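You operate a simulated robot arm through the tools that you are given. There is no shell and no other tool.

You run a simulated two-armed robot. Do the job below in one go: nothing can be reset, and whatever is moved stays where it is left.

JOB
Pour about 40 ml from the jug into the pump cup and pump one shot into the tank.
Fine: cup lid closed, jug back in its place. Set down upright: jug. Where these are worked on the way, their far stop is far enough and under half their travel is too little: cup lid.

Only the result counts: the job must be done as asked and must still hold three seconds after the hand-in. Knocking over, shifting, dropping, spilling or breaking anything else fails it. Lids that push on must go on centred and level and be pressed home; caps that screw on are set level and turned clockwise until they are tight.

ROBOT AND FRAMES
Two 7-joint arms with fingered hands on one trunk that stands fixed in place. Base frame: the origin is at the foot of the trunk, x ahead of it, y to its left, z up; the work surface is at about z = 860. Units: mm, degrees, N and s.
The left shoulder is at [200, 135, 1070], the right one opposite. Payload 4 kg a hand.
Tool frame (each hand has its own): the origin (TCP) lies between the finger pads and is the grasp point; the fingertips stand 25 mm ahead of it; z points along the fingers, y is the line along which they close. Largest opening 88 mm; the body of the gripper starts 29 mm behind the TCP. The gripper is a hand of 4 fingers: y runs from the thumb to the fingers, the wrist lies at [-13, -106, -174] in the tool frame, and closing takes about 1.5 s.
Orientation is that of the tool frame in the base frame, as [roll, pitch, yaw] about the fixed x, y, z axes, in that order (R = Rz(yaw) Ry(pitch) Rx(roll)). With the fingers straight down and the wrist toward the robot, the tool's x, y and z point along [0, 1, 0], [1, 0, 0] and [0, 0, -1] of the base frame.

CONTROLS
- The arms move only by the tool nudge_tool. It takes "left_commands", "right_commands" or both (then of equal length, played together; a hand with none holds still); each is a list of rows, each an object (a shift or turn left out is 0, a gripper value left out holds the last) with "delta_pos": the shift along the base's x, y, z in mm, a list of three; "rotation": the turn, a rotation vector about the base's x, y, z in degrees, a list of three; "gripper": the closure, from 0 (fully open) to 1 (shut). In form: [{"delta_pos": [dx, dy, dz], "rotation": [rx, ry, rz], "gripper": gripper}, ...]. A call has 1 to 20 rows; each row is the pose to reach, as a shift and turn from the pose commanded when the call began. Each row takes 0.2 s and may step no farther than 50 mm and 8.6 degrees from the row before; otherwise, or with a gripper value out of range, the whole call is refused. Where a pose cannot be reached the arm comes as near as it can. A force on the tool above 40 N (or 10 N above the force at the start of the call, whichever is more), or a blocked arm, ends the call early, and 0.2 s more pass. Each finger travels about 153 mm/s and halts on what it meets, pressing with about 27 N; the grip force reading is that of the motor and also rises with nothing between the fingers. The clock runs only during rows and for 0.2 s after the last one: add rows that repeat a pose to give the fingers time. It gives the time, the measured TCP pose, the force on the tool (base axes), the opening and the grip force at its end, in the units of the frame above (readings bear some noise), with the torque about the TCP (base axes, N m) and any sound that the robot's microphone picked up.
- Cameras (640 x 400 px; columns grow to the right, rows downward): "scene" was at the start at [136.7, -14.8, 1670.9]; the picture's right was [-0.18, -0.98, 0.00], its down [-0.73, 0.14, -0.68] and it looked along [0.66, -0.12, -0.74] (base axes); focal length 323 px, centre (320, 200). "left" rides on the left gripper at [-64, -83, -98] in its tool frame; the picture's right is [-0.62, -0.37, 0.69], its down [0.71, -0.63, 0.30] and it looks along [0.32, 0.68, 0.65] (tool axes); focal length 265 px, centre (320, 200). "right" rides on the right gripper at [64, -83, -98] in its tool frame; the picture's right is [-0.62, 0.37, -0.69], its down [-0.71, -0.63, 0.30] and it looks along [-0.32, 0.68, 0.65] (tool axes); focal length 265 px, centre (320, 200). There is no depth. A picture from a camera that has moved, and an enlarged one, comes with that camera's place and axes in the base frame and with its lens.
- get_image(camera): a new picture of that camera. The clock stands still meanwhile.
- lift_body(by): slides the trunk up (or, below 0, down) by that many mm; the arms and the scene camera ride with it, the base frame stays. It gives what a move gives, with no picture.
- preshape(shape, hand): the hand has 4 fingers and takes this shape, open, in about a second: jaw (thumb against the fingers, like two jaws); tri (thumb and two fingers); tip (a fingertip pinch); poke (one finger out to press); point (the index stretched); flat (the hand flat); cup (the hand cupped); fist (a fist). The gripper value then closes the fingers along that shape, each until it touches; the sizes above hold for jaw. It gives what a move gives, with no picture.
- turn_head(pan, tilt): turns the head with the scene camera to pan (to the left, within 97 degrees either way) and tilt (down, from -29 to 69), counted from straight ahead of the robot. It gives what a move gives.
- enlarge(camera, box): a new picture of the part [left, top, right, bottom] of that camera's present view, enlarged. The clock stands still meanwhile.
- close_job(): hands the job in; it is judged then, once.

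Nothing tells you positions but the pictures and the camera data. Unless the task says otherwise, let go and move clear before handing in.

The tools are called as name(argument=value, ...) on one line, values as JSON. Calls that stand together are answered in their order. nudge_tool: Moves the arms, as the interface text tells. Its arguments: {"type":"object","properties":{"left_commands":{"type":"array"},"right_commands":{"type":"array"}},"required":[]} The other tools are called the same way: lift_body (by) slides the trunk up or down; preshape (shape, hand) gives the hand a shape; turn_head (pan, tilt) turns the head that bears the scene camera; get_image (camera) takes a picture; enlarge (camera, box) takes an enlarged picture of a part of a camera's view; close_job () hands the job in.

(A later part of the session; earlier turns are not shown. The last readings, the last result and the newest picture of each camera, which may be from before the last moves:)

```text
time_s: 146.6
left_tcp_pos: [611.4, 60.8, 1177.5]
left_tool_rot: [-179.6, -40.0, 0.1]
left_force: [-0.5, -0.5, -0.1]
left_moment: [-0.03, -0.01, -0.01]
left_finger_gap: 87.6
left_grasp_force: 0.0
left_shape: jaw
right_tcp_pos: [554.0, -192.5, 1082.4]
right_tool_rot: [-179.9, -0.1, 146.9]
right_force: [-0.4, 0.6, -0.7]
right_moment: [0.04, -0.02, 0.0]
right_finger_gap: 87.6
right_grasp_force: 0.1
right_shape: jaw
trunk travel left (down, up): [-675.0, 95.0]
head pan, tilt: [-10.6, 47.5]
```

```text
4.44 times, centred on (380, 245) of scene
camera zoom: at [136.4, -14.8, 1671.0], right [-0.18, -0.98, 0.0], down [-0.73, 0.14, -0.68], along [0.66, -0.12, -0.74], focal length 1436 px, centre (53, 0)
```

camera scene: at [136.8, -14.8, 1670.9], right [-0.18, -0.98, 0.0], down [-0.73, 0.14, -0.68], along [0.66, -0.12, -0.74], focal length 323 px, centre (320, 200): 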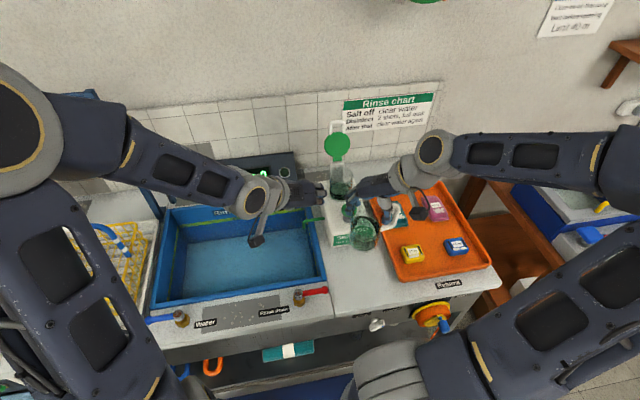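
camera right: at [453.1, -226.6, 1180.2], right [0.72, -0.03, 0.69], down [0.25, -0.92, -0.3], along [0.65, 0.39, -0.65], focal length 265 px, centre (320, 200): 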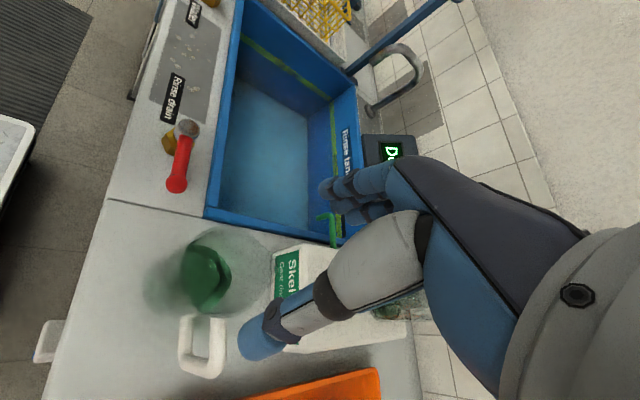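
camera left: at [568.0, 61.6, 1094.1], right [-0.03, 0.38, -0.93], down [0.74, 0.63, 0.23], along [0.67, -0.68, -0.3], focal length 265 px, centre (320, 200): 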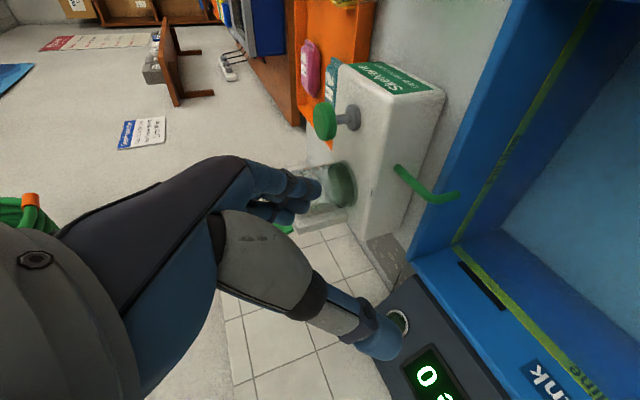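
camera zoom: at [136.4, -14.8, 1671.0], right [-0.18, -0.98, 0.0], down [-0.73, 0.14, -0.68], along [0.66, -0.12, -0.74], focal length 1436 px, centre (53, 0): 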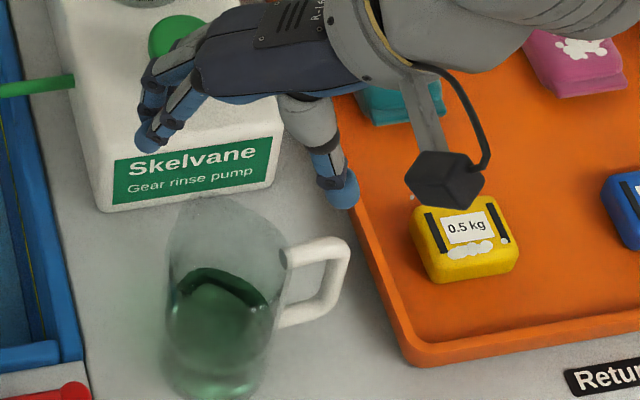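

nudge_tool(right_commands=[{"delta_pos": [-0.5, 0, -20]}, {"delta_pos": [-1, 0.5, -40]}, {"delta_pos": [-1.5, 0.5, -60]}, {"delta_pos": [-1.5, 0.5, -78]}, {"delta_pos": [-1.5, 0.5, -94]}, {"delta_pos": [-1.5, 0.5, -106]}, {"delta_pos": [-1.5, 0.5, -114]}])

enlarge(camera="scene", box=[330, 200, 430, 290])

get_image(camera="right")

```text
time_s: 148.2
left_tcp_pos: [610.0, 59.6, 1177.4]
left_tool_rot: [-179.6, -39.9, 0.1]
left_force: [-0.5, 0.1, 0.8]
left_moment: [-0.03, 0.01, 0.02]
left_finger_gap: 88.0
left_grasp_force: 0.0
left_shape: jaw
right_tcp_pos: [551.2, -192.1, 967.3]
right_tool_rot: [180.0, 0.1, 146.9]
right_force: [0.8, 0.2, 3.0]
right_moment: [0.04, -0.01, 0.01]
right_finger_gap: 88.1
right_grasp_force: 0.1
right_shape: jaw
trunk travel left (down, up): [-675.0, 95.0]
head pan, tilt: [-10.6, 47.5]
```

```text
4.44 times, centred on (380, 245) of scene
camera zoom: at [136.6, -14.8, 1671.0], right [-0.18, -0.98, 0.0], down [-0.73, 0.14, -0.68], along [0.66, -0.12, -0.74], focal length 1436 px, centre (53, 0)
```

zoom: 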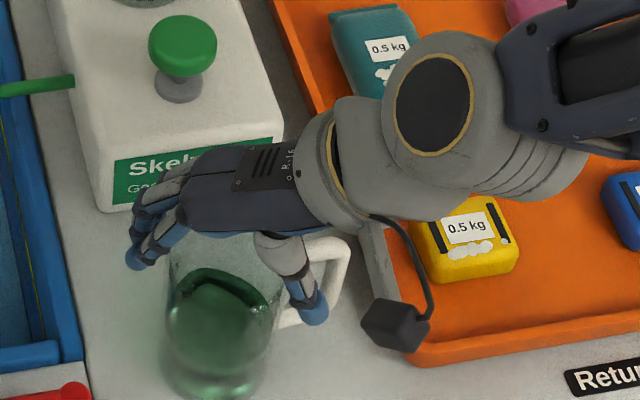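

```text
taken
camera right: at [452.0, -226.1, 1066.1], right [0.72, -0.03, 0.69], down [0.25, -0.92, -0.3], along [0.65, 0.39, -0.65], focal length 265 px, centre (320, 200)
```

right: 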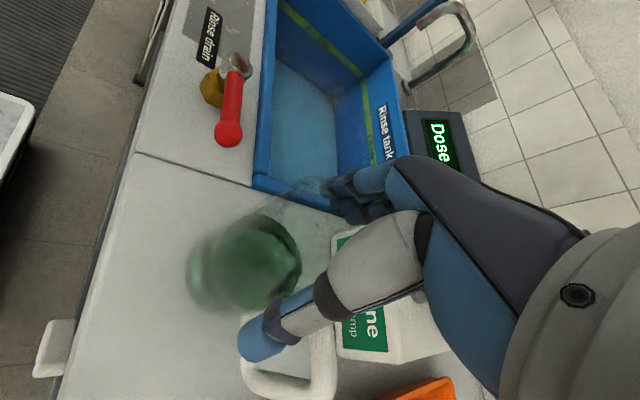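

nudge_tool(right_commands=[{"delta_pos": [0, 0, 1]}, {"delta_pos": [0, 0, 1.5], "gripper": 0.1}, {"delta_pos": [0, 0, 1.5], "gripper": 0.2}, {"delta_pos": [0, 0, 1.5], "gripper": 0.3}, {"delta_pos": [0, 0, 1.5], "gripper": 0.4}, {"delta_pos": [0, 0, 1.5], "gripper": 0.55}, {"delta_pos": [0, 0, 1.5], "gripper": 0.7}, {"delta_pos": [0, 0, 1.5], "gripper": 0.7}, {"delta_pos": [0, 0, 1.5], "gripper": 0.7}])

enlarge(camera="scene", box=[330, 200, 430, 290])

```text
time_s: 150.2
left_tcp_pos: [609.9, 59.9, 1177.3]
left_tool_rot: [-179.5, -40.0, 0.1]
left_force: [0.1, -0.6, 0.5]
left_moment: [0.01, 0.0, -0.01]
left_finger_gap: 87.6
left_grasp_force: 0.0
left_shape: jaw
right_tcp_pos: [551.8, -191.6, 967.8]
right_tool_rot: [-180.0, 0.1, 146.7]
right_force: [-0.2, -0.3, 0.3]
right_moment: [0.03, -0.04, -0.03]
right_finger_gap: 64.8
right_grasp_force: 27.3
right_shape: jaw
trunk travel left (down, up): [-675.0, 95.0]
head pan, tilt: [-10.6, 47.5]
```

```text
4.44 times, centred on (380, 245) of scene
camera zoom: at [136.8, -14.9, 1670.9], right [-0.18, -0.98, 0.0], down [-0.73, 0.14, -0.68], along [0.66, -0.12, -0.74], focal length 1436 px, centre (53, 0)
```

zoom: 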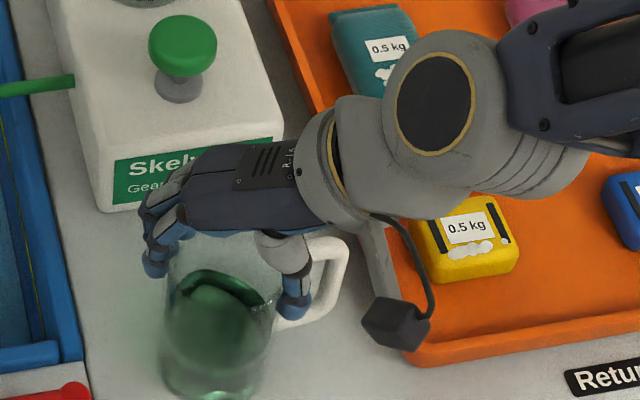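

Gripped again (27 N). I lift and carry to the left of the cup as before.

nudge_tool(right_commands=[{"delta_pos": [0, 0, 4]}, {"delta_pos": [0, 0, 12]}, {"delta_pos": [0, 0, 25]}, {"delta_pos": [0, 0, 45]}, {"delta_pos": [0, 0, 65]}, {"delta_pos": [0, 0, 85]}, {"delta_pos": [0, 0, 105]}, {"delta_pos": [0, 0, 125]}, {"delta_pos": [0, 0, 145]}, {"delta_pos": [0, 0, 162]}, {"delta_pos": [0, 0, 175]}, {"delta_pos": [0, 0, 185]}, {"delta_pos": [0, 0, 185]}])

enlarge(camera="scene", box=[320, 150, 450, 270])

get_image(camera="right")

```text
time_s: 153.0
left_tcp_pos: [609.7, 59.6, 1177.5]
left_tool_rot: [-179.4, -40.0, 0.0]
left_force: [-0.3, 0.2, -0.1]
left_moment: [-0.02, 0.0, 0.02]
left_finger_gap: 88.0
left_grasp_force: 0.0
left_shape: jaw
right_tcp_pos: [552.0, -192.5, 1153.6]
right_tool_rot: [-180.0, -0.1, 146.7]
right_force: [-0.3, 0.0, -1.5]
right_moment: [0.0, 0.01, -0.02]
right_finger_gap: 65.0
right_grasp_force: 26.6
right_shape: jaw
trunk travel left (down, up): [-675.0, 95.0]
head pan, tilt: [-10.6, 47.5]
```

```text
3.33 times, centred on (385, 210) of scene
camera zoom: at [136.8, -14.9, 1670.9], right [-0.18, -0.98, 0.0], down [-0.73, 0.14, -0.68], along [0.66, -0.12, -0.74], focal length 1077 px, centre (103, 167)
```

zoom: 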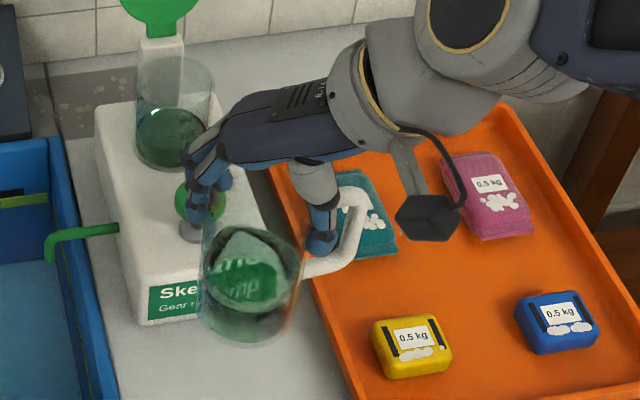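

```text
taken
camera right: at [451.8, -226.9, 1252.6], right [0.72, -0.03, 0.69], down [0.25, -0.92, -0.3], along [0.65, 0.39, -0.65], focal length 265 px, centre (320, 200)
```

right: 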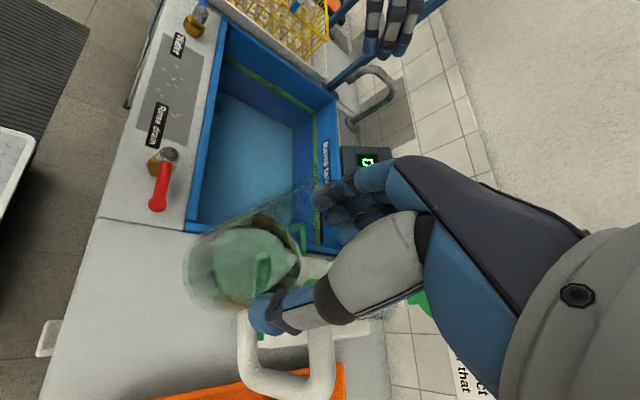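

nudge_tool(right_commands=[{"delta_pos": [6, 3, 0], "rotation": [0, 0, -5.2]}, {"delta_pos": [14, 8, 0], "rotation": [0, 0, -10.5]}, {"delta_pos": [25, 16, 0], "rotation": [0, 0, -15.7]}, {"delta_pos": [38, 26, 0], "rotation": [0, 0, -21]}, {"delta_pos": [53, 37, 0], "rotation": [0, 0, -26.2]}, {"delta_pos": [69, 47, 0], "rotation": [0, 0, -31.5]}, {"delta_pos": [85, 55, 0], "rotation": [0, 0, -36.7]}, {"delta_pos": [103, 61, 0], "rotation": [0, 0, -42]}, {"delta_pos": [123, 63, 0], "rotation": [0, 0, -47.2]}, {"delta_pos": [145, 63, 0], "rotation": [0, 0, -52.5]}, {"delta_pos": [167, 61, 0], "rotation": [0, 0, -57.7]}, {"delta_pos": [189, 57, 0], "rotation": [0, 0, -63]}, {"delta_pos": [209, 53, 0], "rotation": [0, 0, -68.2]}, {"delta_pos": [225, 47, -5], "rotation": [0, 0, -73.5]}, {"delta_pos": [239.5, 45.5, -16], "rotation": [0, 0, -78.7]}, {"delta_pos": [239.5, 45.5, -16], "rotation": [0, 0, -78.7]}])

nudge_tool(left_commands=[{"delta_pos": [0, -20, -5], "rotation": [0, 0.6, 0]}, {"delta_pos": [0, -45, -10], "rotation": [0, 1.2, 0]}, {"delta_pos": [0, -75, -18], "rotation": [0, 1.8, 0]}, {"delta_pos": [1, -100, -25], "rotation": [0, 2.4, 0]}, {"delta_pos": [1, -117, -30], "rotation": [0, 3, 0]}, {"delta_pos": [1, -117, -30], "rotation": [0, 3, 0]}, {"delta_pos": [1, -117, -30], "rotation": [0, 3, 0]}])

enlarge(camera="left", box=[316, 215, 412, 315])

enlarge(camera="left", box=[340, 235, 380, 290])

```text
time_s: 156.4
left_tcp_pos: [610.4, 60.0, 1178.3]
left_tool_rot: [-179.6, -40.0, 0.1]
left_force: [-0.3, 0.7, 0.2]
left_moment: [-0.04, 0.01, 0.0]
left_finger_gap: 88.0
left_grasp_force: 0.1
left_shape: jaw
right_tcp_pos: [790.3, -146.4, 1137.2]
right_tool_rot: [-179.9, 0.0, 68.0]
right_force: [-0.3, -0.3, -2.0]
right_moment: [-0.01, -0.03, -0.04]
right_finger_gap: 64.9
right_grasp_force: 26.5
right_shape: jaw
trunk travel left (down, up): [-675.0, 95.0]
head pan, tilt: [-10.6, 47.5]
```

```text
time_s: 158.0
left_tcp_pos: [611.3, -57.5, 1147.1]
left_tool_rot: [-179.6, -37.0, 0.2]
left_force: [-0.1, -0.1, -0.8]
left_moment: [0.0, 0.0, -0.01]
left_finger_gap: 88.0
left_grasp_force: 0.0
left_shape: jaw
right_tcp_pos: [789.7, -147.0, 1138.8]
right_tool_rot: [-179.9, 0.0, 68.0]
right_force: [-0.4, 0.8, -2.1]
right_moment: [0.0, 0.03, 0.0]
right_finger_gap: 64.8
right_grasp_force: 26.8
right_shape: jaw
trunk travel left (down, up): [-675.0, 95.0]
head pan, tilt: [-10.6, 47.5]
```

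```text
4.00 times, centred on (364, 265) of left
camera zoom: at [501.3, 23.4, 1187.8], right [-0.08, 0.37, -0.92], down [0.75, 0.63, 0.19], along [0.66, -0.68, -0.33], focal length 1062 px, centre (144, -60)
```

zoom: 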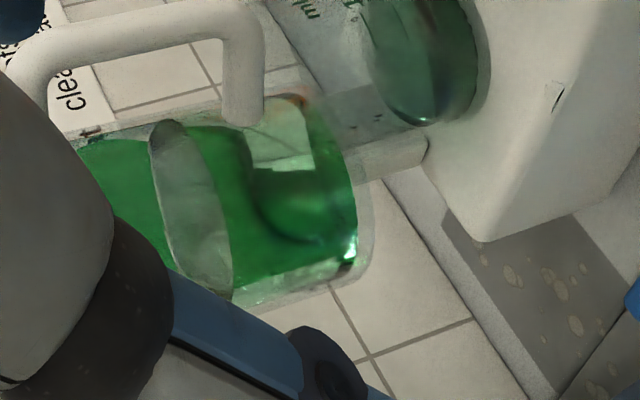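

```text
7.27 times, centred on (360, 262) of left
camera zoom: at [501.3, 23.4, 1187.8], right [-0.08, 0.37, -0.92], down [0.75, 0.63, 0.19], along [0.66, -0.68, -0.33], focal length 1930 px, centre (29, -254)
```

zoom: 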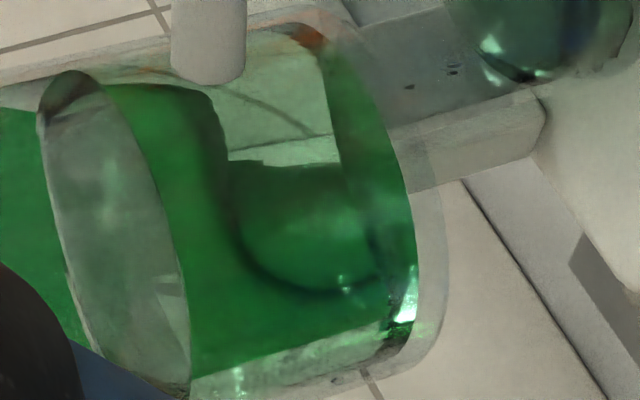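

This check view shows the jug's liquid at ~41.6 mm (about 151 ml). I pour once more, aiming for roughly 10–12 ml at about 60.3°.

nudge_tool(right_commands=[{"delta_pos": [-0.3, 1.1, -1.5], "rotation": [7.245, 1.94, 0]}, {"delta_pos": [-0.4, 1.3, -3.3], "rotation": [14.49, 3.88, 0]}, {"delta_pos": [-0.3, 0.8, -7.1], "rotation": [21.73, 5.82, 0]}, {"delta_pos": [0.1, -0.8, -13], "rotation": [28.98, 7.76, 0]}, {"delta_pos": [0.8, -3.2, -21.1], "rotation": [36.22, 9.7, 0]}, {"delta_pos": [1.6, -6.4, -31.6], "rotation": [43.47, 11.65, 0]}, {"delta_pos": [2.3, -10.5, -52.1], "rotation": [48.3, 12.95, 0]}, {"delta_pos": [2.8, -13, -62.1], "rotation": [51.2, 13.73, 0]}, {"delta_pos": [3.1, -14, -60.8], "rotation": [53.1, 14.25, 0]}, {"delta_pos": [3.4, -15.1, -59.5], "rotation": [55.06, 14.76, 0]}, {"delta_pos": [3.6, -15.7, -58.9], "rotation": [56.0, 15.0, 0]}, {"delta_pos": [3.7, -16.2, -58.4], "rotation": [57.0, 15.28, 0]}, {"delta_pos": [3.7, -16.2, -58.4], "rotation": [57.0, 15.28, 0]}, {"delta_pos": [3.7, -16.2, -58.4], "rotation": [57.0, 15.28, 0]}, {"delta_pos": [3.7, -16.2, -58.4], "rotation": [57.0, 15.28, 0]}])

enlarge(camera="scene", box=[314, 158, 362, 206])

enlarge(camera="scene", box=[324, 175, 356, 205])

```text
time_s: 161.2
left_tcp_pos: [611.8, -58.1, 1148.1]
left_tool_rot: [-179.4, -37.0, 0.0]
left_force: [0.2, -0.3, -0.4]
left_moment: [0.0, -0.01, 0.03]
left_finger_gap: 88.0
left_grasp_force: 0.1
left_shape: jaw
right_tcp_pos: [794.4, -162.8, 1079.4]
right_tool_rot: [-134.8, -43.2, 49.4]
right_force: [0.1, 0.1, -3.2]
right_moment: [-0.13, -0.03, 0.02]
right_finger_gap: 65.0
right_grasp_force: 27.2
right_shape: jaw
trunk travel left (down, up): [-675.0, 95.0]
head pan, tilt: [-10.6, 47.5]
```

```text
8.33 times, centred on (338, 182) of scene
camera zoom: at [136.8, -14.8, 1670.9], right [-0.18, -0.98, 0.0], down [-0.73, 0.14, -0.68], along [0.66, -0.12, -0.74], focal length 2693 px, centre (170, 350)
```

zoom: 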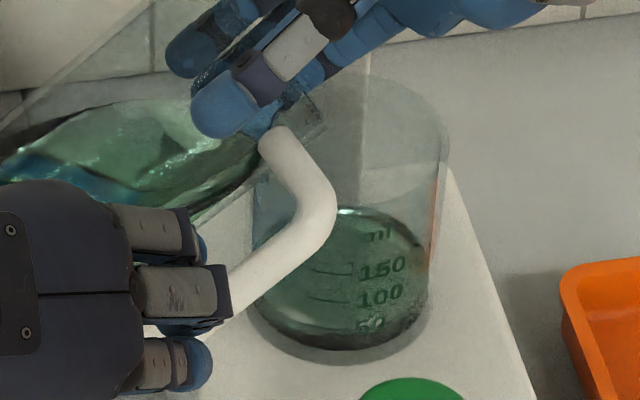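

```text
13.33 times, centred on (340, 190) of scene
camera zoom: at [136.8, -14.8, 1670.9], right [-0.18, -0.98, 0.0], down [-0.73, 0.14, -0.68], along [0.66, -0.12, -0.74], focal length 4309 px, centre (53, 333)
```

zoom: 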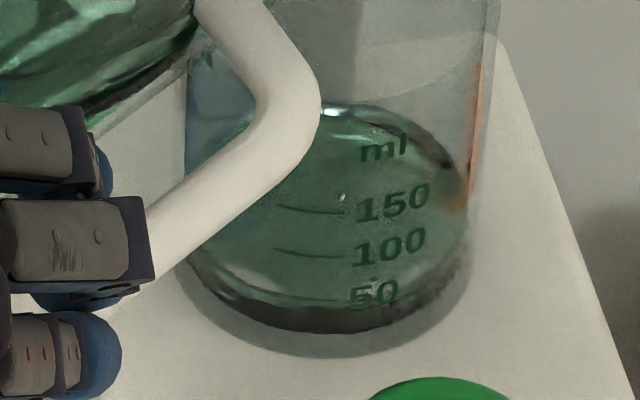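

nudge_tool(right_commands=[{"delta_pos": [0.1, -0.3, 0.4], "rotation": [0.63, 0.17, 0]}, {"delta_pos": [0.2, -0.7, 0.9], "rotation": [1.26, 0.34, 0]}, {"delta_pos": [0.2, -0.7, 0.9], "rotation": [1.26, 0.34, 0]}, {"delta_pos": [0.2, -0.7, 0.9], "rotation": [1.26, 0.34, 0]}, {"delta_pos": [0.2, -0.7, 0.9], "rotation": [1.26, 0.34, 0]}, {"delta_pos": [0.2, -0.7, 0.9], "rotation": [1.26, 0.34, 0]}, {"delta_pos": [0.2, -0.7, 0.9], "rotation": [1.26, 0.34, 0]}, {"delta_pos": [0.2, -0.7, 0.9], "rotation": [1.26, 0.34, 0]}])

enlarge(camera="scene", box=[314, 158, 362, 206])

enlarge(camera="scene", box=[324, 175, 356, 205])

enlarge(camera="left", box=[320, 190, 430, 320])

```text
time_s: 163.0
left_tcp_pos: [611.5, -57.9, 1146.2]
left_tool_rot: [-179.6, -37.1, 0.2]
left_force: [0.4, 0.2, -0.4]
left_moment: [-0.01, 0.02, -0.01]
left_finger_gap: 87.8
left_grasp_force: 0.1
left_shape: jaw
right_tcp_pos: [794.6, -164.0, 1082.1]
right_tool_rot: [-133.4, -44.0, 48.2]
right_force: [-0.4, 0.3, -1.6]
right_moment: [-0.13, -0.05, 0.0]
right_finger_gap: 64.8
right_grasp_force: 27.3
right_shape: jaw
trunk travel left (down, up): [-675.0, 95.0]
head pan, tilt: [-10.6, 47.5]
```

```text
8.33 times, centred on (338, 182) of scene
camera zoom: at [136.8, -14.8, 1670.9], right [-0.18, -0.98, 0.0], down [-0.73, 0.14, -0.68], along [0.66, -0.12, -0.74], focal length 2693 px, centre (170, 350)
```

zoom: 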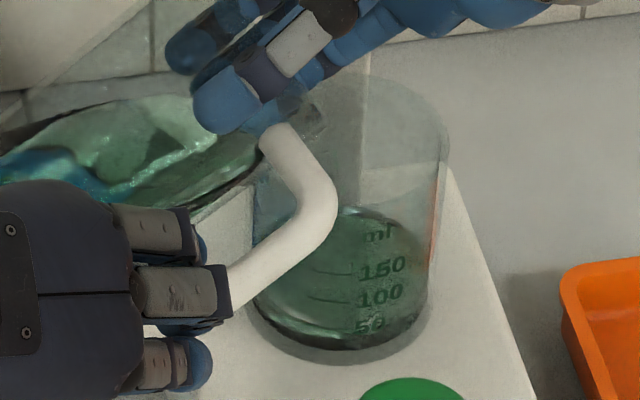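

```text
13.33 times, centred on (340, 190) of scene
camera zoom: at [136.8, -14.8, 1670.9], right [-0.18, -0.98, 0.0], down [-0.73, 0.14, -0.68], along [0.66, -0.12, -0.74], focal length 4309 px, centre (53, 333)
```

zoom: 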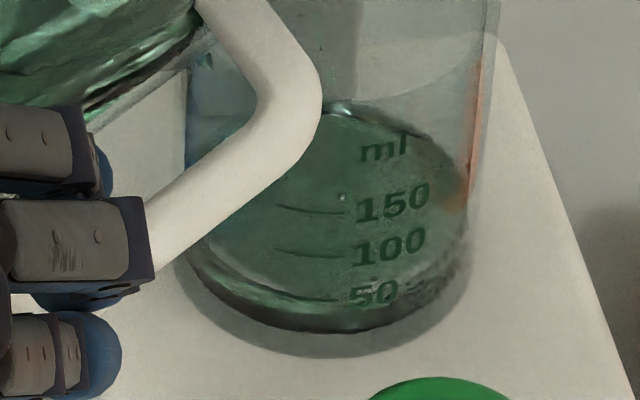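

```text
3.08 times, centred on (375, 255) of left
camera zoom: at [501.3, 23.6, 1187.9], right [-0.08, 0.37, -0.92], down [0.75, 0.63, 0.19], along [0.66, -0.68, -0.33], focal length 817 px, centre (151, 31)
```

zoom: 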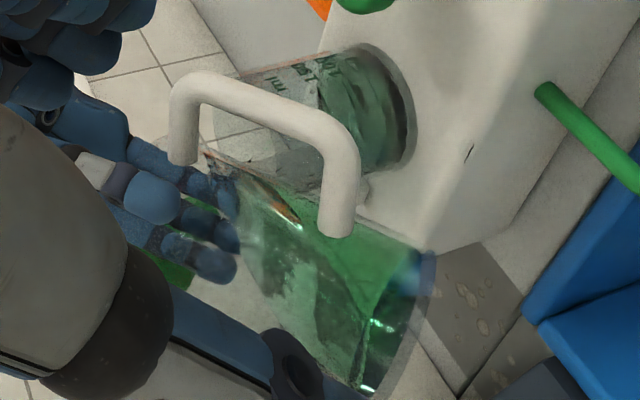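

nudge_tool(right_commands=[{"delta_pos": [0.1, -0.3, 0.4], "rotation": [0.58, 0.155, 0]}, {"delta_pos": [0.1, -0.3, 0.4], "rotation": [0.58, 0.155, 0]}, {"delta_pos": [0.1, -0.3, 0.4], "rotation": [0.58, 0.155, 0]}, {"delta_pos": [0.1, -0.3, 0.4], "rotation": [0.58, 0.155, 0]}, {"delta_pos": [0.1, -0.3, 0.4], "rotation": [0.58, 0.155, 0]}, {"delta_pos": [0.1, -0.3, 0.4], "rotation": [0.58, 0.155, 0]}, {"delta_pos": [0.1, -0.3, 0.4], "rotation": [0.58, 0.155, 0]}, {"delta_pos": [0.1, -0.3, 0.4], "rotation": [0.58, 0.155, 0]}, {"delta_pos": [0.1, -0.3, 0.4], "rotation": [0.58, 0.155, 0]}, {"delta_pos": [0.1, -0.3, 0.4], "rotation": [0.58, 0.155, 0]}])

enlarge(camera="scene", box=[324, 175, 356, 205])

enlarge(camera="left", box=[370, 195, 418, 255])

```text
time_s: 165.2
left_tcp_pos: [611.0, -56.9, 1147.1]
left_tool_rot: [-179.6, -36.9, 0.2]
left_force: [-0.3, 0.2, -0.2]
left_moment: [-0.02, -0.01, 0.02]
left_finger_gap: 87.9
left_grasp_force: 0.0
left_shape: jaw
right_tcp_pos: [794.7, -164.0, 1080.2]
right_tool_rot: [-132.8, -44.2, 48.1]
right_force: [-0.5, -0.3, -2.6]
right_moment: [-0.15, -0.02, 0.01]
right_finger_gap: 64.7
right_grasp_force: 26.7
right_shape: jaw
trunk travel left (down, up): [-675.0, 95.0]
head pan, tilt: [-10.6, 47.5]
```

```text
13.33 times, centred on (340, 190) of scene
camera zoom: at [136.8, -14.8, 1670.9], right [-0.18, -0.98, 0.0], down [-0.73, 0.14, -0.68], along [0.66, -0.12, -0.74], focal length 4309 px, centre (53, 333)
```

zoom: 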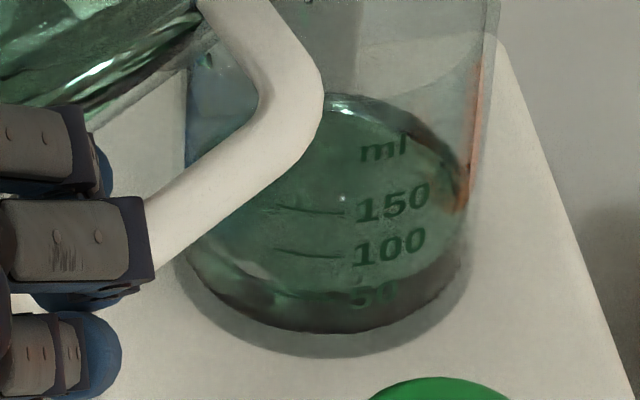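

```text
6.67 times, centred on (394, 225) of left
camera zoom: at [501.3, 23.6, 1187.9], right [-0.08, 0.37, -0.92], down [0.75, 0.63, 0.19], along [0.66, -0.68, -0.33], focal length 1769 px, centre (-173, 33)
```

zoom: 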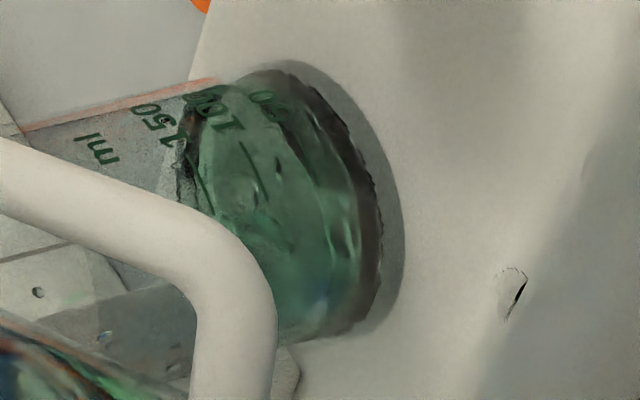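

The cup level rose another ~8 px (about 9 ml) — total about 40 ml. I bring the jug upright over the cup and pause so any last drop falls in.

nudge_tool(right_commands=[{"delta_pos": [-0.9, 3.2, -2.5], "rotation": [-5.7, -1.53, 0]}, {"delta_pos": [-1.7, 6.7, 6], "rotation": [-10.53, -2.82, 0]}, {"delta_pos": [-2.4, 10.8, 25.5], "rotation": [-15.36, -4.12, 0]}, {"delta_pos": [-3.2, 14, 36], "rotation": [-22.6, -6.06, 0]}, {"delta_pos": [-3.9, 16.4, 44.1], "rotation": [-29.85, -8.0, 0]}, {"delta_pos": [-4.3, 18, 50], "rotation": [-37.1, -9.95, 0]}, {"delta_pos": [-4.4, 18.5, 53.8], "rotation": [-44.34, -11.9, 0]}, {"delta_pos": [-4.3, 18.3, 55.6], "rotation": [-51.6, -13.8, 0]}, {"delta_pos": [-4, 17.2, 57.1], "rotation": [-58.83, -15.77, 0]}, {"delta_pos": [-4, 17.2, 57.1], "rotation": [-58.83, -15.77, 0]}, {"delta_pos": [-4, 17.2, 57.1], "rotation": [-58.83, -15.77, 0]}, {"delta_pos": [-4, 17.2, 57.1], "rotation": [-58.83, -15.77, 0]}, {"delta_pos": [-4, 17.2, 57.1], "rotation": [-58.83, -15.77, 0]}, {"delta_pos": [-4, 17.2, 57.1], "rotation": [-58.83, -15.77, 0]}, {"delta_pos": [-4, 17.2, 57.1], "rotation": [-58.83, -15.77, 0]}, {"delta_pos": [-4, 17.2, 57.1], "rotation": [-58.83, -15.77, 0]}])

enlarge(camera="left", box=[316, 215, 412, 315])

enlarge(camera="left", box=[370, 195, 418, 255])

```text
time_s: 168.6
left_tcp_pos: [611.4, -57.4, 1147.4]
left_tool_rot: [-179.5, -37.0, 0.1]
left_force: [1.3, 0.1, 0.0]
left_moment: [0.0, 0.01, 0.0]
left_finger_gap: 87.8
left_grasp_force: 0.1
left_shape: jaw
right_tcp_pos: [791.6, -147.8, 1137.9]
right_tool_rot: [-179.9, -0.1, 68.1]
right_force: [0.4, 0.6, -2.0]
right_moment: [0.02, -0.02, -0.03]
right_finger_gap: 64.7
right_grasp_force: 27.3
right_shape: jaw
trunk travel left (down, up): [-675.0, 95.0]
head pan, tilt: [-10.6, 47.5]
```

```text
4.00 times, centred on (364, 265) of left
camera zoom: at [501.3, 23.6, 1187.9], right [-0.08, 0.37, -0.92], down [0.75, 0.63, 0.19], along [0.66, -0.68, -0.33], focal length 1062 px, centre (144, -60)
```

zoom: 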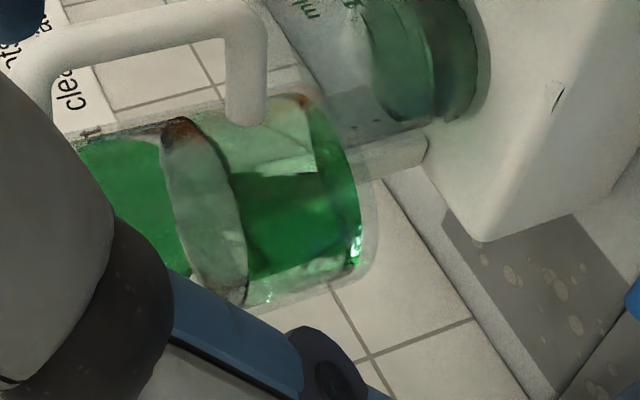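

```text
6.67 times, centred on (394, 225) of left
camera zoom: at [501.3, 23.6, 1187.9], right [-0.08, 0.37, -0.92], down [0.75, 0.63, 0.19], along [0.66, -0.68, -0.33], focal length 1769 px, centre (-173, 33)
```

zoom: 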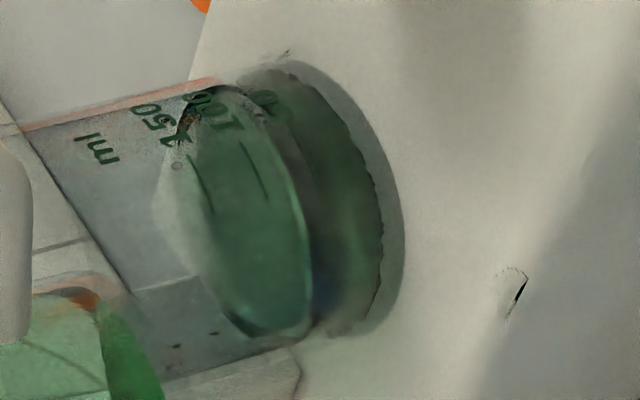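

The jug gave up about 14 ml this time; total is now close to 40 ml. I move the left hand clear, then carry the jug back to its place.

nudge_tool(left_commands=[{"delta_pos": [0, 20, 8]}, {"delta_pos": [0, 50, 16]}, {"delta_pos": [0, 85, 24]}, {"delta_pos": [-10, 120, 30]}], right_commands=[{"delta_pos": [0, 0, 4]}, {"delta_pos": [0, 0, 8]}, {"delta_pos": [0, 0, 12]}, {"delta_pos": [0, 0, 16]}])

nudge_tool(right_commands=[{"delta_pos": [-12, -1, 0], "rotation": [0, 0, 5.2]}, {"delta_pos": [-28, 5, 0], "rotation": [0, 0, 10.4]}, {"delta_pos": [-48, 9, 0], "rotation": [0, 0, 15.6]}, {"delta_pos": [-70, 13, 0], "rotation": [0, 0, 20.8]}, {"delta_pos": [-92, 15, 0], "rotation": [0, 0, 26]}, {"delta_pos": [-114, 15, 0], "rotation": [0, 0, 31.2]}, {"delta_pos": [-134, 13, 0], "rotation": [0, 0, 36.5]}, {"delta_pos": [-152, 7, 0], "rotation": [0, 0, 41.8]}, {"delta_pos": [-168, -1, 0], "rotation": [0, 0, 47]}, {"delta_pos": [-184, -11, 0], "rotation": [0, 0, 52.3]}, {"delta_pos": [-199, -22, 0], "rotation": [0, 0, 57.5]}, {"delta_pos": [-212, -32, 0], "rotation": [0, 0, 62.8]}, {"delta_pos": [-223, -40, 0], "rotation": [0, 0, 68]}, {"delta_pos": [-232, -45, 0], "rotation": [0, 0, 73.3]}, {"delta_pos": [-238, -47.5, 0], "rotation": [0, 0, 78.7]}, {"delta_pos": [-238, -47.5, 0], "rotation": [0, 0, 78.7]}])

nudge_tool(right_commands=[{"delta_pos": [0, 0, -10]}, {"delta_pos": [0, 0, -28]}, {"delta_pos": [0, 0, -48]}, {"delta_pos": [0, 0, -68]}, {"delta_pos": [0, 0, -88]}, {"delta_pos": [0, 0, -108]}, {"delta_pos": [0, 0, -128]}, {"delta_pos": [0, 0, -144]}, {"delta_pos": [0, 0, -158]}, {"delta_pos": [0, 0, -168]}, {"delta_pos": [0, 0, -174]}])

enlarge(camera="scene", box=[330, 200, 430, 290])

```text
time_s: 169.6
left_tcp_pos: [600.2, 61.1, 1176.4]
left_tool_rot: [-179.4, -36.9, 0.0]
left_force: [-0.2, 0.3, 0.5]
left_moment: [-0.01, -0.02, 0.01]
left_finger_gap: 87.7
left_grasp_force: 0.0
left_shape: jaw
right_tcp_pos: [791.3, -147.8, 1153.5]
right_tool_rot: [-179.8, 0.0, 68.0]
right_force: [-0.2, -0.5, -2.8]
right_moment: [0.05, -0.01, 0.0]
right_finger_gap: 64.8
right_grasp_force: 26.9
right_shape: jaw
trunk travel left (down, up): [-675.0, 95.0]
head pan, tilt: [-10.6, 47.5]
```

```text
time_s: 173.0
left_tcp_pos: [600.8, 62.6, 1177.2]
left_tool_rot: [-179.4, -37.0, 0.0]
left_force: [0.5, 0.7, -0.6]
left_moment: [0.0, 0.0, 0.0]
left_finger_gap: 87.9
left_grasp_force: 0.0
left_shape: jaw
right_tcp_pos: [551.4, -196.0, 1155.1]
right_tool_rot: [-180.0, 0.0, 146.8]
right_force: [0.8, -0.6, -2.4]
right_moment: [0.04, 0.01, 0.03]
right_finger_gap: 64.6
right_grasp_force: 27.0
right_shape: jaw
trunk travel left (down, up): [-675.0, 95.0]
head pan, tilt: [-10.6, 47.5]
```

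```text
time_s: 175.4
left_tcp_pos: [600.7, 61.8, 1176.1]
left_tool_rot: [-179.4, -37.0, 0.1]
left_force: [0.4, -0.8, -0.6]
left_moment: [-0.04, -0.02, -0.03]
left_finger_gap: 87.9
left_grasp_force: 0.0
left_shape: jaw
right_tcp_pos: [552.0, -194.5, 981.0]
right_tool_rot: [-179.9, 0.1, 146.8]
right_force: [0.7, -0.6, -1.9]
right_moment: [0.02, 0.0, -0.01]
right_finger_gap: 65.0
right_grasp_force: 26.9
right_shape: jaw
trunk travel left (down, up): [-675.0, 95.0]
head pan, tilt: [-10.6, 47.5]
```

```text
4.44 times, centred on (380, 245) of scene
camera zoom: at [136.7, -14.8, 1670.9], right [-0.18, -0.98, 0.0], down [-0.73, 0.14, -0.68], along [0.66, -0.12, -0.74], focal length 1436 px, centre (53, 0)
```

zoom: 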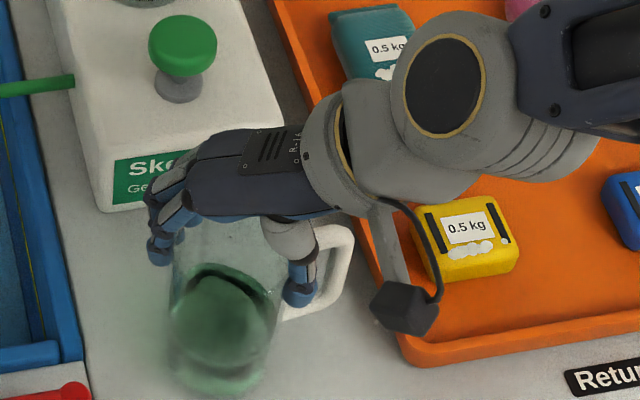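

nudge_tool(right_commands=[{"delta_pos": [0.5, 0, -4]}, {"delta_pos": [1, 0, -7]}, {"delta_pos": [1, 0, -10]}, {"delta_pos": [1, 0, -12]}, {"delta_pos": [1, 0, -13]}])

```text
time_s: 176.6
left_tcp_pos: [600.3, 62.7, 1177.6]
left_tool_rot: [-179.6, -37.1, 0.2]
left_force: [0.5, 0.5, -1.0]
left_moment: [0.0, -0.02, 0.02]
left_finger_gap: 88.2
left_grasp_force: 0.1
left_shape: jaw
right_tcp_pos: [553.5, -195.1, 967.6]
right_tool_rot: [-180.0, 0.1, 146.9]
right_force: [-8.3, 0.9, 30.2]
right_moment: [0.06, -0.02, 0.05]
right_finger_gap: 63.5
right_grasp_force: 27.3
right_shape: jaw
trunk travel left (down, up): [-675.0, 95.0]
head pan, tilt: [-10.6, 47.5]
```

The jug is down. I relieve the load, open, and withdraw straight up.

nudge_tool(right_commands=[{"delta_pos": [0, 0, 1.5]}, {"delta_pos": [0, 0, 2.2], "gripper": 0.3}, {"delta_pos": [0, 0, 2.2], "gripper": 0.2}, {"delta_pos": [0, 0, 2.2], "gripper": 0.1}, {"delta_pos": [0, 0, 2.2], "gripper": 0.0}, {"delta_pos": [0, 0, 2.2], "gripper": 0.0}, {"delta_pos": [0, 0, 2.2], "gripper": 0.0}])

nudge_tool(right_commands=[{"delta_pos": [0, 0, 6]}, {"delta_pos": [0, 0, 14]}, {"delta_pos": [0, 0, 26]}, {"delta_pos": [0, 0, 45]}, {"delta_pos": [0, 0, 80]}, {"delta_pos": [0, 0, 120]}, {"delta_pos": [0, -25, 150], "rotation": [0, 0, -8]}, {"delta_pos": [0, -60, 160], "rotation": [0, 0, -16]}, {"delta_pos": [0, -100, 160], "rotation": [0, 0, -24]}, {"delta_pos": [0, -140, 160], "rotation": [0, 0, -32]}, {"delta_pos": [0, -180, 160], "rotation": [0, 0, -40]}, {"delta_pos": [0, -215, 160], "rotation": [0, 0, -48]}, {"delta_pos": [0, -245, 160], "rotation": [0, 0, -56]}])

enlarge(camera="scene", box=[330, 230, 402, 295])

enlarge(camera="scene", box=[290, 140, 450, 300])

enlarge(camera="scene", box=[324, 175, 356, 205])

```text
time_s: 178.2
left_tcp_pos: [600.9, 61.6, 1177.3]
left_tool_rot: [-179.6, -37.0, 0.1]
left_force: [0.2, -0.3, 0.4]
left_moment: [0.0, -0.01, 0.01]
left_finger_gap: 87.8
left_grasp_force: 0.1
left_shape: jaw
right_tcp_pos: [553.6, -194.7, 969.4]
right_tool_rot: [-179.8, 0.0, 146.6]
right_force: [-0.6, 0.7, -0.2]
right_moment: [0.01, -0.02, 0.0]
right_finger_gap: 88.0
right_grasp_force: 0.0
right_shape: jaw
trunk travel left (down, up): [-675.0, 95.0]
head pan, tilt: [-10.6, 47.5]
```

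```text
time_s: 181.0
left_tcp_pos: [600.6, 62.4, 1176.2]
left_tool_rot: [-179.5, -37.0, 0.1]
left_force: [0.3, -0.6, -0.8]
left_moment: [0.0, -0.01, 0.05]
left_finger_gap: 87.9
left_grasp_force: 0.1
left_shape: jaw
right_tcp_pos: [553.1, -440.2, 1129.6]
right_tool_rot: [-179.9, 0.1, 90.6]
right_force: [-0.2, -0.5, -0.2]
right_moment: [-0.03, -0.01, 0.01]
right_finger_gap: 87.7
right_grasp_force: 0.0
right_shape: jaw
trunk travel left (down, up): [-675.0, 95.0]
head pan, tilt: [-10.6, 47.5]
```

```text
6.15 times, centred on (366, 262) of scene
camera zoom: at [136.7, -14.8, 1670.9], right [-0.18, -0.98, 0.0], down [-0.73, 0.14, -0.68], along [0.66, -0.12, -0.74], focal length 1989 px, centre (37, -185)
```

zoom: 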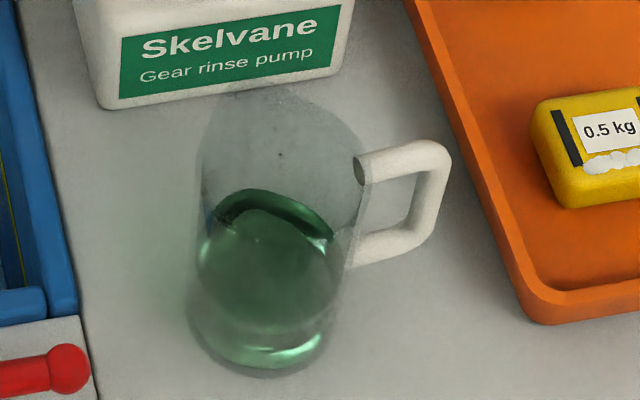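

```text
2.50 times, centred on (370, 220) of scene
camera zoom: at [136.7, -14.8, 1670.9], right [-0.18, -0.98, 0.0], down [-0.73, 0.14, -0.68], along [0.66, -0.12, -0.74], focal length 808 px, centre (195, 150)
```

zoom: 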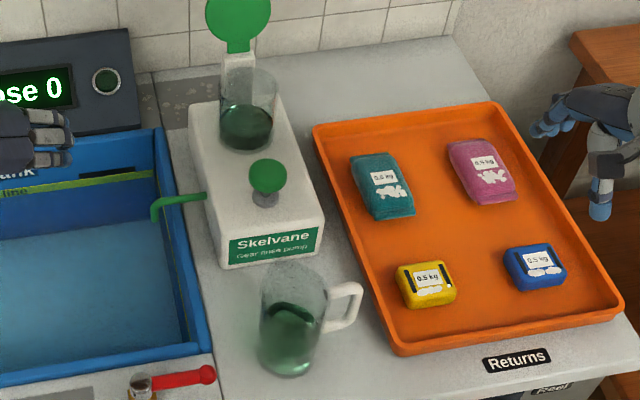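

```text
13.33 times, centred on (340, 190) of scene
camera zoom: at [136.7, -14.8, 1670.9], right [-0.18, -0.98, 0.0], down [-0.73, 0.14, -0.68], along [0.66, -0.12, -0.74], focal length 4309 px, centre (53, 333)
```

zoom: 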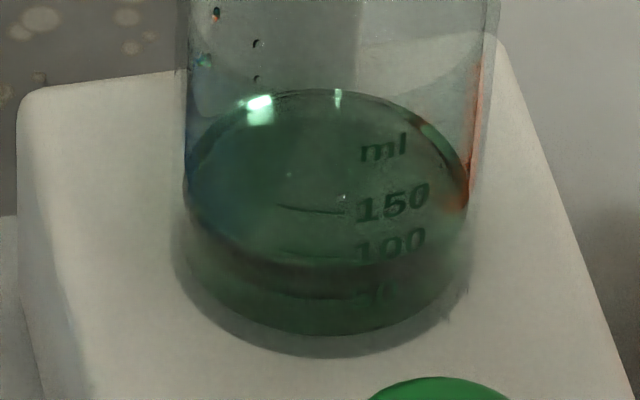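

The jug is back in place, and the cup reads higher (surface edge at row ~90). Now the left hand goes to the open lid's D-handle to pull it closed.

nudge_tool(left_commands=[{"delta_pos": [30, -30, 15], "rotation": [0, -0.5, 0]}, {"delta_pos": [60, -62, 28], "rotation": [0, -1, 0]}, {"delta_pos": [90, -95, 40], "rotation": [0, -1.5, 0]}, {"delta_pos": [120, -128, 45], "rotation": [0, -2, 0]}, {"delta_pos": [150, -160, 45], "rotation": [0, -2.5, 0]}, {"delta_pos": [180, -192, 45], "rotation": [0, -3, 0]}, {"delta_pos": [205, -225, 40], "rotation": [0, -3, 0]}, {"delta_pos": [225, -252, 25], "rotation": [0, -3, 0]}, {"delta_pos": [244, -267.5, -8], "rotation": [0, -3, 0]}])

get_image(camera="left")

enlarge(camera="scene", box=[290, 100, 410, 200])

get_image(camera="right")

```text
time_s: 183.0
left_tcp_pos: [845.1, -204.0, 1169.4]
left_tool_rot: [-179.4, -40.1, 0.1]
left_force: [0.6, 0.2, -0.3]
left_moment: [0.0, -0.01, 0.0]
left_finger_gap: 88.1
left_grasp_force: 0.2
left_shape: jaw
right_tcp_pos: [554.4, -439.8, 1128.8]
right_tool_rot: [-180.0, 0.0, 90.8]
right_force: [-0.2, 0.5, -0.6]
right_moment: [-0.01, -0.02, 0.0]
right_finger_gap: 88.0
right_grasp_force: 0.0
right_shape: jaw
trunk travel left (down, up): [-675.0, 95.0]
head pan, tilt: [-10.6, 47.5]
```

```text
taken
camera left: at [733.4, -123.1, 1202.8], right [-0.03, 0.37, -0.93], down [0.74, 0.63, 0.23], along [0.67, -0.68, -0.3], focal length 265 px, centre (320, 200)
```

left: 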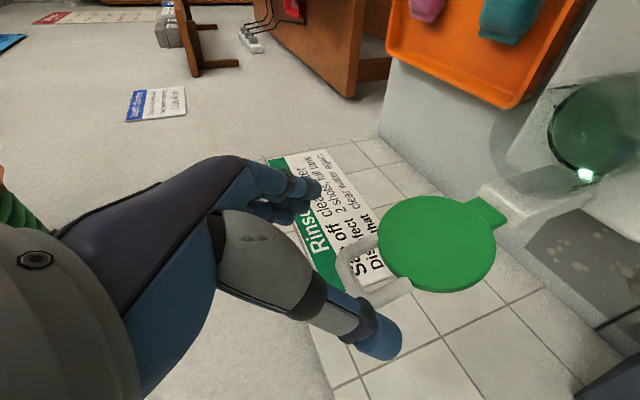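

```text
4.00 times, centred on (350, 150) of scene
camera zoom: at [136.4, -14.6, 1671.0], right [-0.18, -0.98, 0.0], down [-0.73, 0.14, -0.68], along [0.66, -0.12, -0.74], focal length 1293 px, centre (200, 400)
```

zoom: 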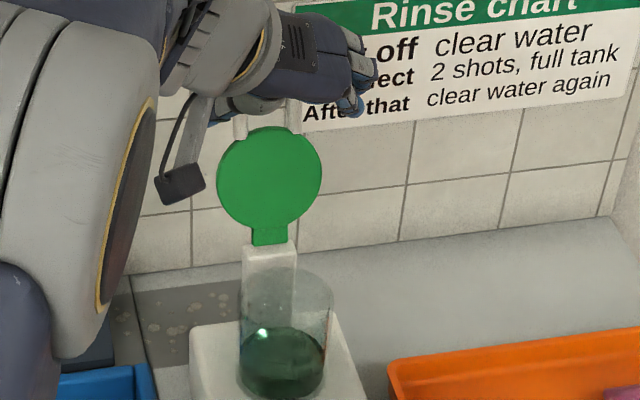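

```text
taken
camera right: at [469.5, -376.5, 1228.2], right [0.38, -0.61, 0.69], down [-0.62, -0.72, -0.3], along [0.69, -0.32, -0.65], focal length 265 px, centre (320, 200)
```

right: 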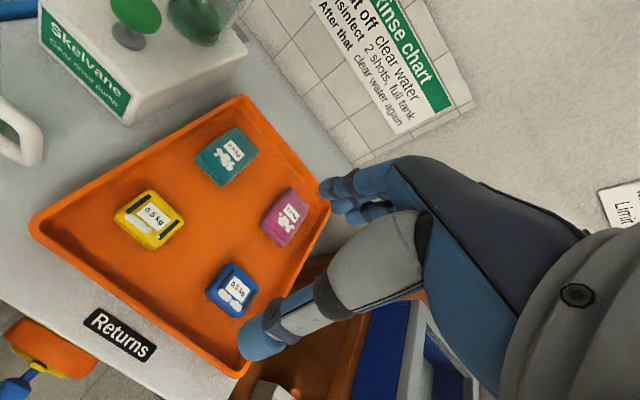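

enlarge(camera="left", box=[320, 170, 520, 320])

enlarge(camera="scene", box=[325, 110, 389, 170])

```text
2.67 times, centred on (420, 245) of left
camera zoom: at [733.4, -123.1, 1202.8], right [-0.03, 0.37, -0.93], down [0.74, 0.63, 0.23], along [0.67, -0.68, -0.3], focal length 708 px, centre (53, 80)
```

zoom: 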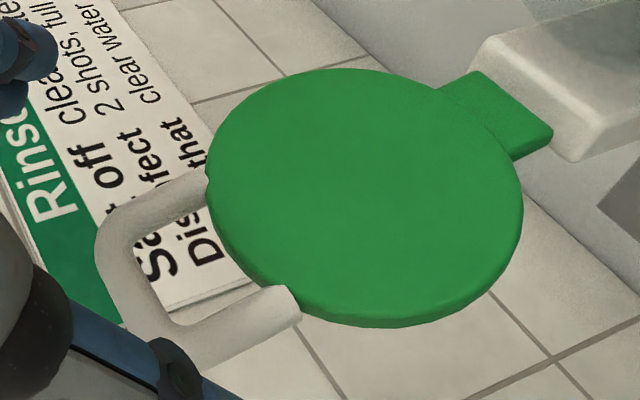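

```text
6.67 times, centred on (357, 140) of scene
camera zoom: at [136.4, -14.6, 1671.0], right [-0.18, -0.98, 0.0], down [-0.73, 0.14, -0.68], along [0.66, -0.12, -0.74], focal length 2154 px, centre (73, 600)
```

zoom: 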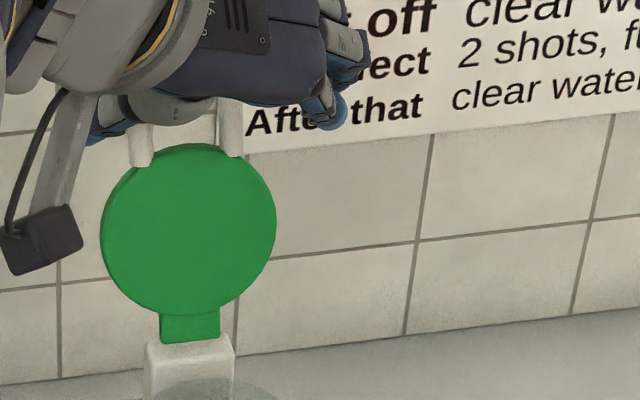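

nudge_tool(left_commands=[{"delta_pos": [9, 0, -8]}, {"delta_pos": [18, -0.5, -16]}, {"delta_pos": [27, -1, -24]}, {"delta_pos": [36, -1, -32]}])

get_image(camera="left")

enlarge(camera="scene", box=[305, 105, 385, 175])

```text
time_s: 184.0
left_tcp_pos: [882.4, -204.9, 1137.3]
left_tool_rot: [-179.5, -40.0, 0.0]
left_force: [0.8, 0.4, 0.2]
left_moment: [-0.05, 0.0, 0.02]
left_finger_gap: 88.1
left_grasp_force: 0.0
left_shape: jaw
right_tcp_pos: [553.4, -440.0, 1130.0]
right_tool_rot: [-179.9, 0.0, 90.8]
right_force: [0.7, -0.2, 0.7]
right_moment: [0.03, -0.04, -0.03]
right_finger_gap: 88.1
right_grasp_force: 0.0
right_shape: jaw
trunk travel left (down, up): [-675.0, 95.0]
head pan, tilt: [-10.6, 47.5]
```

```text
taken
camera left: at [769.2, -124.0, 1171.4], right [-0.03, 0.37, -0.93], down [0.74, 0.63, 0.23], along [0.67, -0.68, -0.3], focal length 265 px, centre (320, 200)
```

left: 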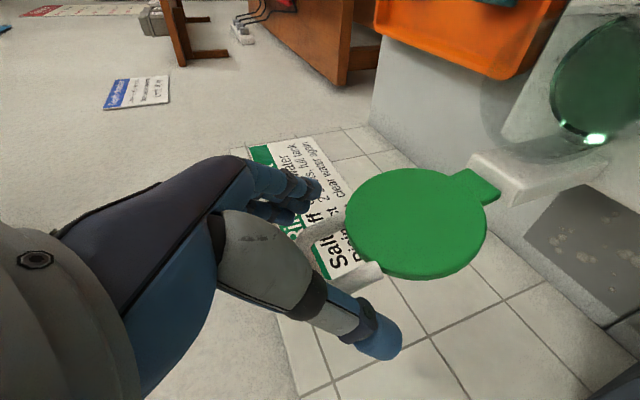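

```text
5.71 times, centred on (345, 140) of scene
camera zoom: at [136.6, -14.9, 1670.9], right [-0.18, -0.98, 0.0], down [-0.73, 0.14, -0.68], along [0.66, -0.12, -0.74], focal length 1846 px, centre (177, 543)
```

zoom: 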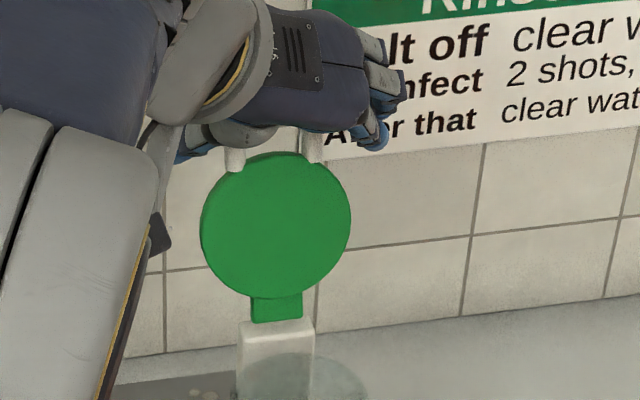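

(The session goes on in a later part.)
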